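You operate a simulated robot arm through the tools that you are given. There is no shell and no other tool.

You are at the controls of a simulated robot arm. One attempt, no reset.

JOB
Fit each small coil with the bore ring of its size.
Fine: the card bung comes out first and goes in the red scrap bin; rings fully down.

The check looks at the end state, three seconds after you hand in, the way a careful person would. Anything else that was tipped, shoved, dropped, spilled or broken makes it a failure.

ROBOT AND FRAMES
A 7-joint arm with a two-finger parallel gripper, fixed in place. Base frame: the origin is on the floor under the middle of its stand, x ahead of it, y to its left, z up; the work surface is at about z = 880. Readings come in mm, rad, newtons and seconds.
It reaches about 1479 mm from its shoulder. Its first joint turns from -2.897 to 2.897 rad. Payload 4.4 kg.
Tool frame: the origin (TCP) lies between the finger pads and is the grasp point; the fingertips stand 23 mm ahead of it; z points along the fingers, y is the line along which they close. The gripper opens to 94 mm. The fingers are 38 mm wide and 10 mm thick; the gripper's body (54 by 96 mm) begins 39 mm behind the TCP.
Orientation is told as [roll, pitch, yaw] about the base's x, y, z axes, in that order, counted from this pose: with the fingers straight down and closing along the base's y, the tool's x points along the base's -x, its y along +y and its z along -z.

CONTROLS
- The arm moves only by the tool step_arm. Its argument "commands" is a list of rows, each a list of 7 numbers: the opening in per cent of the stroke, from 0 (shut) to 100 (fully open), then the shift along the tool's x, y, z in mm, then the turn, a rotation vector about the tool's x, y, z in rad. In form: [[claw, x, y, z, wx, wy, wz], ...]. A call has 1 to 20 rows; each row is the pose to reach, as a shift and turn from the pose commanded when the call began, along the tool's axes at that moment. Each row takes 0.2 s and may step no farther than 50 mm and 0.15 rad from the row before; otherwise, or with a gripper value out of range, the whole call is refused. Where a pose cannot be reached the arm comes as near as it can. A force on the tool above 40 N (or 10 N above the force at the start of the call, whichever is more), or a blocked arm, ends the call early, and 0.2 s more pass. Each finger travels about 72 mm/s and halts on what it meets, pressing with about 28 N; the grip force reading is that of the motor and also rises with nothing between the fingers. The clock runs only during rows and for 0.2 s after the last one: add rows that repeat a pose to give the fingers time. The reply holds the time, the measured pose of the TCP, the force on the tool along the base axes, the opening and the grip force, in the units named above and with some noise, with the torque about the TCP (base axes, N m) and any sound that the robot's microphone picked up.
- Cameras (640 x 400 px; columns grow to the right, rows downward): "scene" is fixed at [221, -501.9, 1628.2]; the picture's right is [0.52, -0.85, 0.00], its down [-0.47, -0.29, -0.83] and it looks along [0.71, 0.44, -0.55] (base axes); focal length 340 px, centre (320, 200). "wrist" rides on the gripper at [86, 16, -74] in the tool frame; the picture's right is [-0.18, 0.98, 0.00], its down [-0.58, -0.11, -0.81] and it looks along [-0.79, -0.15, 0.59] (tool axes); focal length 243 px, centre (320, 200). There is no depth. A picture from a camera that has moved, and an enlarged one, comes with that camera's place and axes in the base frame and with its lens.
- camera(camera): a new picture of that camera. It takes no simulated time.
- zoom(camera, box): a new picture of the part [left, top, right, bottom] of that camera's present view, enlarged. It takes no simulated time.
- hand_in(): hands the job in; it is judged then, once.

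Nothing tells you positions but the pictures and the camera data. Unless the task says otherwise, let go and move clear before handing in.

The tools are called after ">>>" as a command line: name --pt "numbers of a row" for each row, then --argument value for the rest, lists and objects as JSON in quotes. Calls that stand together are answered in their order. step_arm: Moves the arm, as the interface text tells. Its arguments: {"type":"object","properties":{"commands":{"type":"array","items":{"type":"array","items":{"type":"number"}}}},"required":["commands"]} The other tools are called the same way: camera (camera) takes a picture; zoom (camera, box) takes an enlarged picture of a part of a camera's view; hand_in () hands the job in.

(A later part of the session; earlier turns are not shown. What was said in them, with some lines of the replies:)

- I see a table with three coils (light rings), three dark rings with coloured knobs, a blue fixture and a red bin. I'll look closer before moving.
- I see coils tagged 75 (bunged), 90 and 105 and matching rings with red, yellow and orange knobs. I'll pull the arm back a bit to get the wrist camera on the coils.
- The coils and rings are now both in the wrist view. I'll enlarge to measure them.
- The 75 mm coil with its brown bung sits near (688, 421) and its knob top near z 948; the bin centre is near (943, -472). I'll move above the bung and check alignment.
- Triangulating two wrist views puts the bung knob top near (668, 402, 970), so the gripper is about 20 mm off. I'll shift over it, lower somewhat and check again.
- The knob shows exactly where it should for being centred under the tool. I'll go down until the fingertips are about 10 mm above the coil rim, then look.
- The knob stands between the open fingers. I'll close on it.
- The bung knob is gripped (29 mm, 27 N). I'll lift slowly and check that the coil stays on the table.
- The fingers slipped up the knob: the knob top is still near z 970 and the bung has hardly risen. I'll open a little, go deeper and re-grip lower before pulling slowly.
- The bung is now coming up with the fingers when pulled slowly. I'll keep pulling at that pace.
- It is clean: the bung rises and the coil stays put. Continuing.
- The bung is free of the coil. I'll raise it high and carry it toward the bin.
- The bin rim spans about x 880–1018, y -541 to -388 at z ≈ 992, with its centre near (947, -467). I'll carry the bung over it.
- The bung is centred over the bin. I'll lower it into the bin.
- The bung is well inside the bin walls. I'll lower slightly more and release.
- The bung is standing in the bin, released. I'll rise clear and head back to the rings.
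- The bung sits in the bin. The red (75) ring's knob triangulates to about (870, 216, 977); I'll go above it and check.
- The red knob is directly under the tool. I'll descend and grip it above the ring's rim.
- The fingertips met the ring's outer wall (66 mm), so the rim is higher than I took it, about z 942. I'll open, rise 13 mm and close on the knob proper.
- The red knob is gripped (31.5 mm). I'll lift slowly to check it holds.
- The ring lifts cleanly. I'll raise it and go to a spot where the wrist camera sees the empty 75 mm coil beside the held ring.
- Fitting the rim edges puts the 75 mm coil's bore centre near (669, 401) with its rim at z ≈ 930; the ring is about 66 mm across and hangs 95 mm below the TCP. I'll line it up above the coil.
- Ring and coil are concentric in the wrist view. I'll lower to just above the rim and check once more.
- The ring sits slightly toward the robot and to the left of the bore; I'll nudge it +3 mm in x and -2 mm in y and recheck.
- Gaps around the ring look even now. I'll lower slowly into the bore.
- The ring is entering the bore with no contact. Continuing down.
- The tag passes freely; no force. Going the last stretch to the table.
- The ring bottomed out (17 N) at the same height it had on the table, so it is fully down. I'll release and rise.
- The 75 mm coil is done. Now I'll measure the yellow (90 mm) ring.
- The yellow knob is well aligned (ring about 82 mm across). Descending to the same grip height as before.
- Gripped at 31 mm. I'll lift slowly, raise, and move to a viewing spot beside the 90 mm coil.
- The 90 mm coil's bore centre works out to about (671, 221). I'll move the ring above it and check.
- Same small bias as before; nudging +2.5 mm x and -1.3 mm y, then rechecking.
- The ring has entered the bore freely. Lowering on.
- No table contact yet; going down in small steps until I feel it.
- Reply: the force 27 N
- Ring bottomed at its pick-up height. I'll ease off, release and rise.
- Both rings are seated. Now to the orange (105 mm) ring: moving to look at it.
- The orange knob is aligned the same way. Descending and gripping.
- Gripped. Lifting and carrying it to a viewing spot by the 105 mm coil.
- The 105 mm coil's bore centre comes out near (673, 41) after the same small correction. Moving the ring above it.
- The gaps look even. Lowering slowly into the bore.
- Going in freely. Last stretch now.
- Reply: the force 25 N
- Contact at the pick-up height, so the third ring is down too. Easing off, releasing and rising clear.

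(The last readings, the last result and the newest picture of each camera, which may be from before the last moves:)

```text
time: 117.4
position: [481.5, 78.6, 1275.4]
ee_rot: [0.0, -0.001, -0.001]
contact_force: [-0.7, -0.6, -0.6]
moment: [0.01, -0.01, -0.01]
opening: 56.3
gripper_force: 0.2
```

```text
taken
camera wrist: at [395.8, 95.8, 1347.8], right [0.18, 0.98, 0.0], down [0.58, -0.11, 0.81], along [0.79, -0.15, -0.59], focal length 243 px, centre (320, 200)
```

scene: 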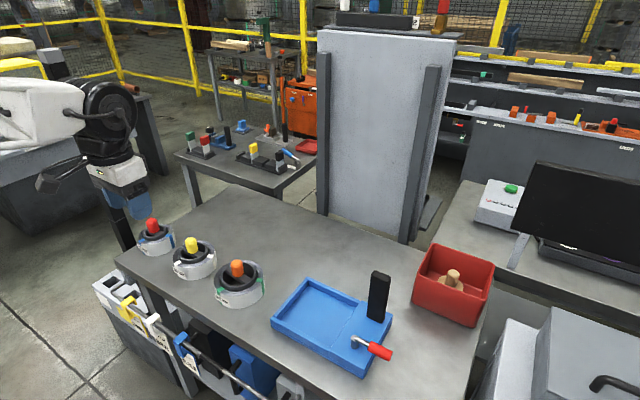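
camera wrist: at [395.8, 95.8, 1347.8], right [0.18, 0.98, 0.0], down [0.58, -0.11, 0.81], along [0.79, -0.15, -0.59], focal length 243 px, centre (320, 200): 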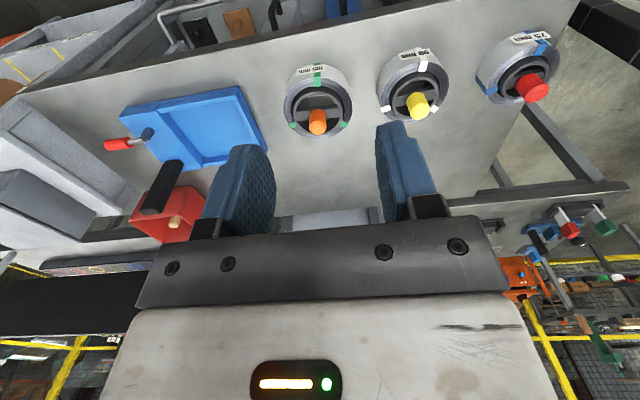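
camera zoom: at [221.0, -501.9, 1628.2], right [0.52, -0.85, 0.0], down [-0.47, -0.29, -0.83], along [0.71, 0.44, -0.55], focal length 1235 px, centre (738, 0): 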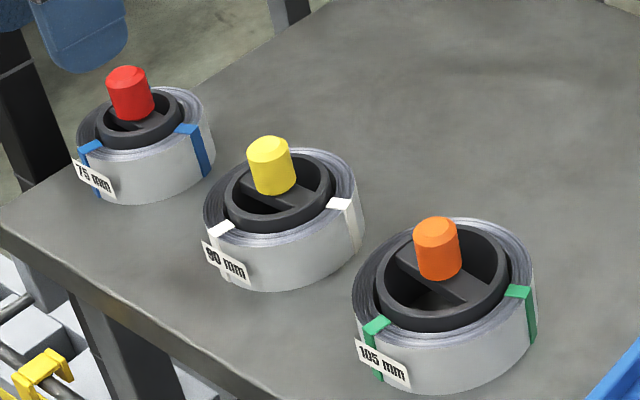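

All three coils carry their rings and the bung is in the bin. I'll take a last close look at the seating.

>>> zoom --camera "scene" --box '[130, 210, 190, 262]'

>>> zoom --camera "scene" --box '[165, 225, 275, 315]'

>>> zoom --camera "wrist" --box '[270, 20, 570, 150]'

>>> zoom --camera "scene" --box '[400, 230, 510, 340]'

```text
7.69 times, centred on (160, 236) of scene
camera zoom: at [221.0, -501.9, 1628.2], right [0.52, -0.85, 0.0], down [-0.47, -0.29, -0.83], along [0.71, 0.44, -0.55], focal length 2613 px, centre (1551, -77)
```

zoom: 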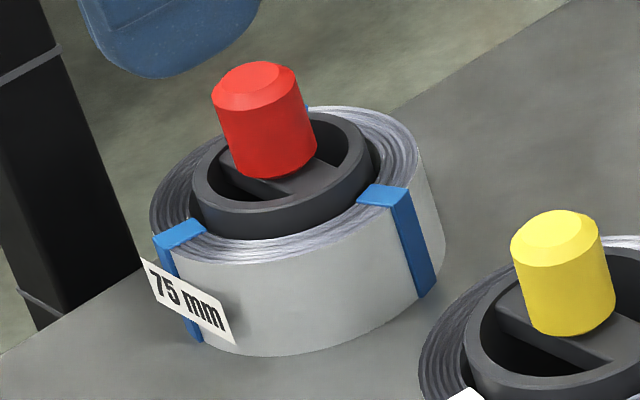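

```text
4.44 times, centred on (220, 270) of scene
camera zoom: at [221.0, -501.9, 1628.2], right [0.52, -0.85, 0.0], down [-0.47, -0.29, -0.83], along [0.71, 0.44, -0.55], focal length 1510 px, centre (764, -111)
```

zoom: 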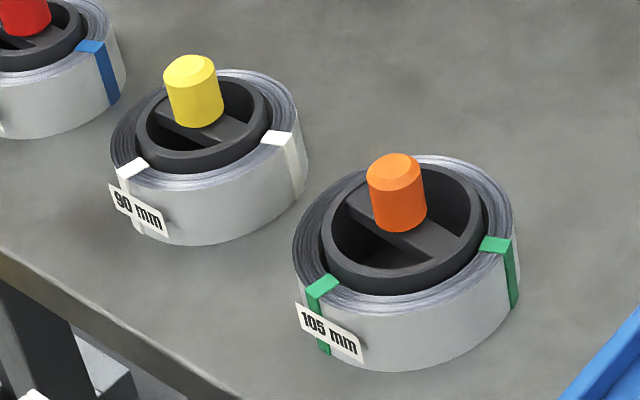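

```text
2.13 times, centred on (420, 85) of wrist
camera zoom: at [395.8, 95.8, 1347.8], right [0.18, 0.98, 0.0], down [0.58, -0.11, 0.81], along [0.79, -0.15, -0.59], focal length 518 px, centre (107, 445)
```

zoom: 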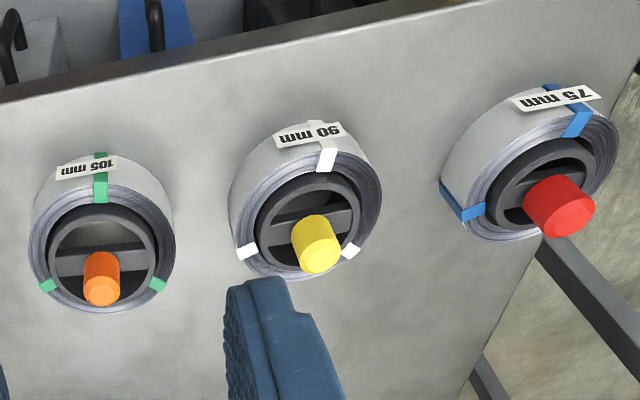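

```text
3.64 times, centred on (455, 285) of scene
camera zoom: at [221.0, -501.9, 1628.2], right [0.52, -0.85, 0.0], down [-0.47, -0.29, -0.83], along [0.71, 0.44, -0.55], focal length 1235 px, centre (-171, -109)
```

zoom: 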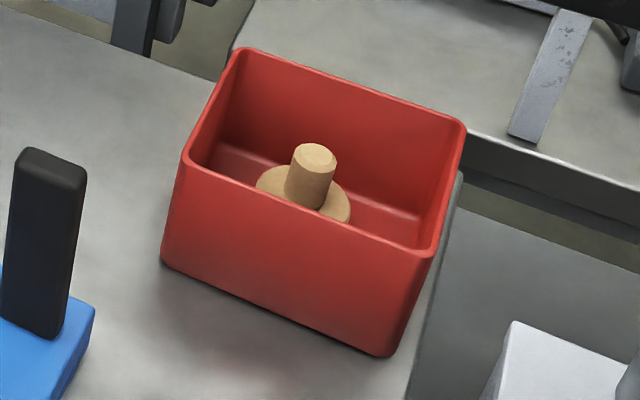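

All three rings sit level in their matching coils, the bung stands in the red bin, and nothing else has moved. Handing in.

>>> hand_in

```text
The job is handed in.
```

All three coils now hold the bore ring of their size: red in the 75 mm, yellow in the 90 mm and orange in the 105 mm. The job is handed in; I haven't seen the check's result.

- **Bung:** the card bung came out of the 75 mm coil first. The fingers slipped up its knob on the first pull, so I re-gripped lower and pulled slowly. It now stands upright in the red scrap bin.
- **Rings:** I pressed each one down until it met the table, at about the height it was picked up from. In the last pictures they sit level and stand about 12 mm above the coil rims.
- **Red ring:** on my first grip the fingers closed on its outer wall instead of the knob. I opened, rose and gripped the knob. The ring may have moved a millimetre or so where it stood, before it was lifted.
- **Everything else:** the last pictures show the coils where they were, nothing else on the table disturbed, and the arm clear with the gripper open.
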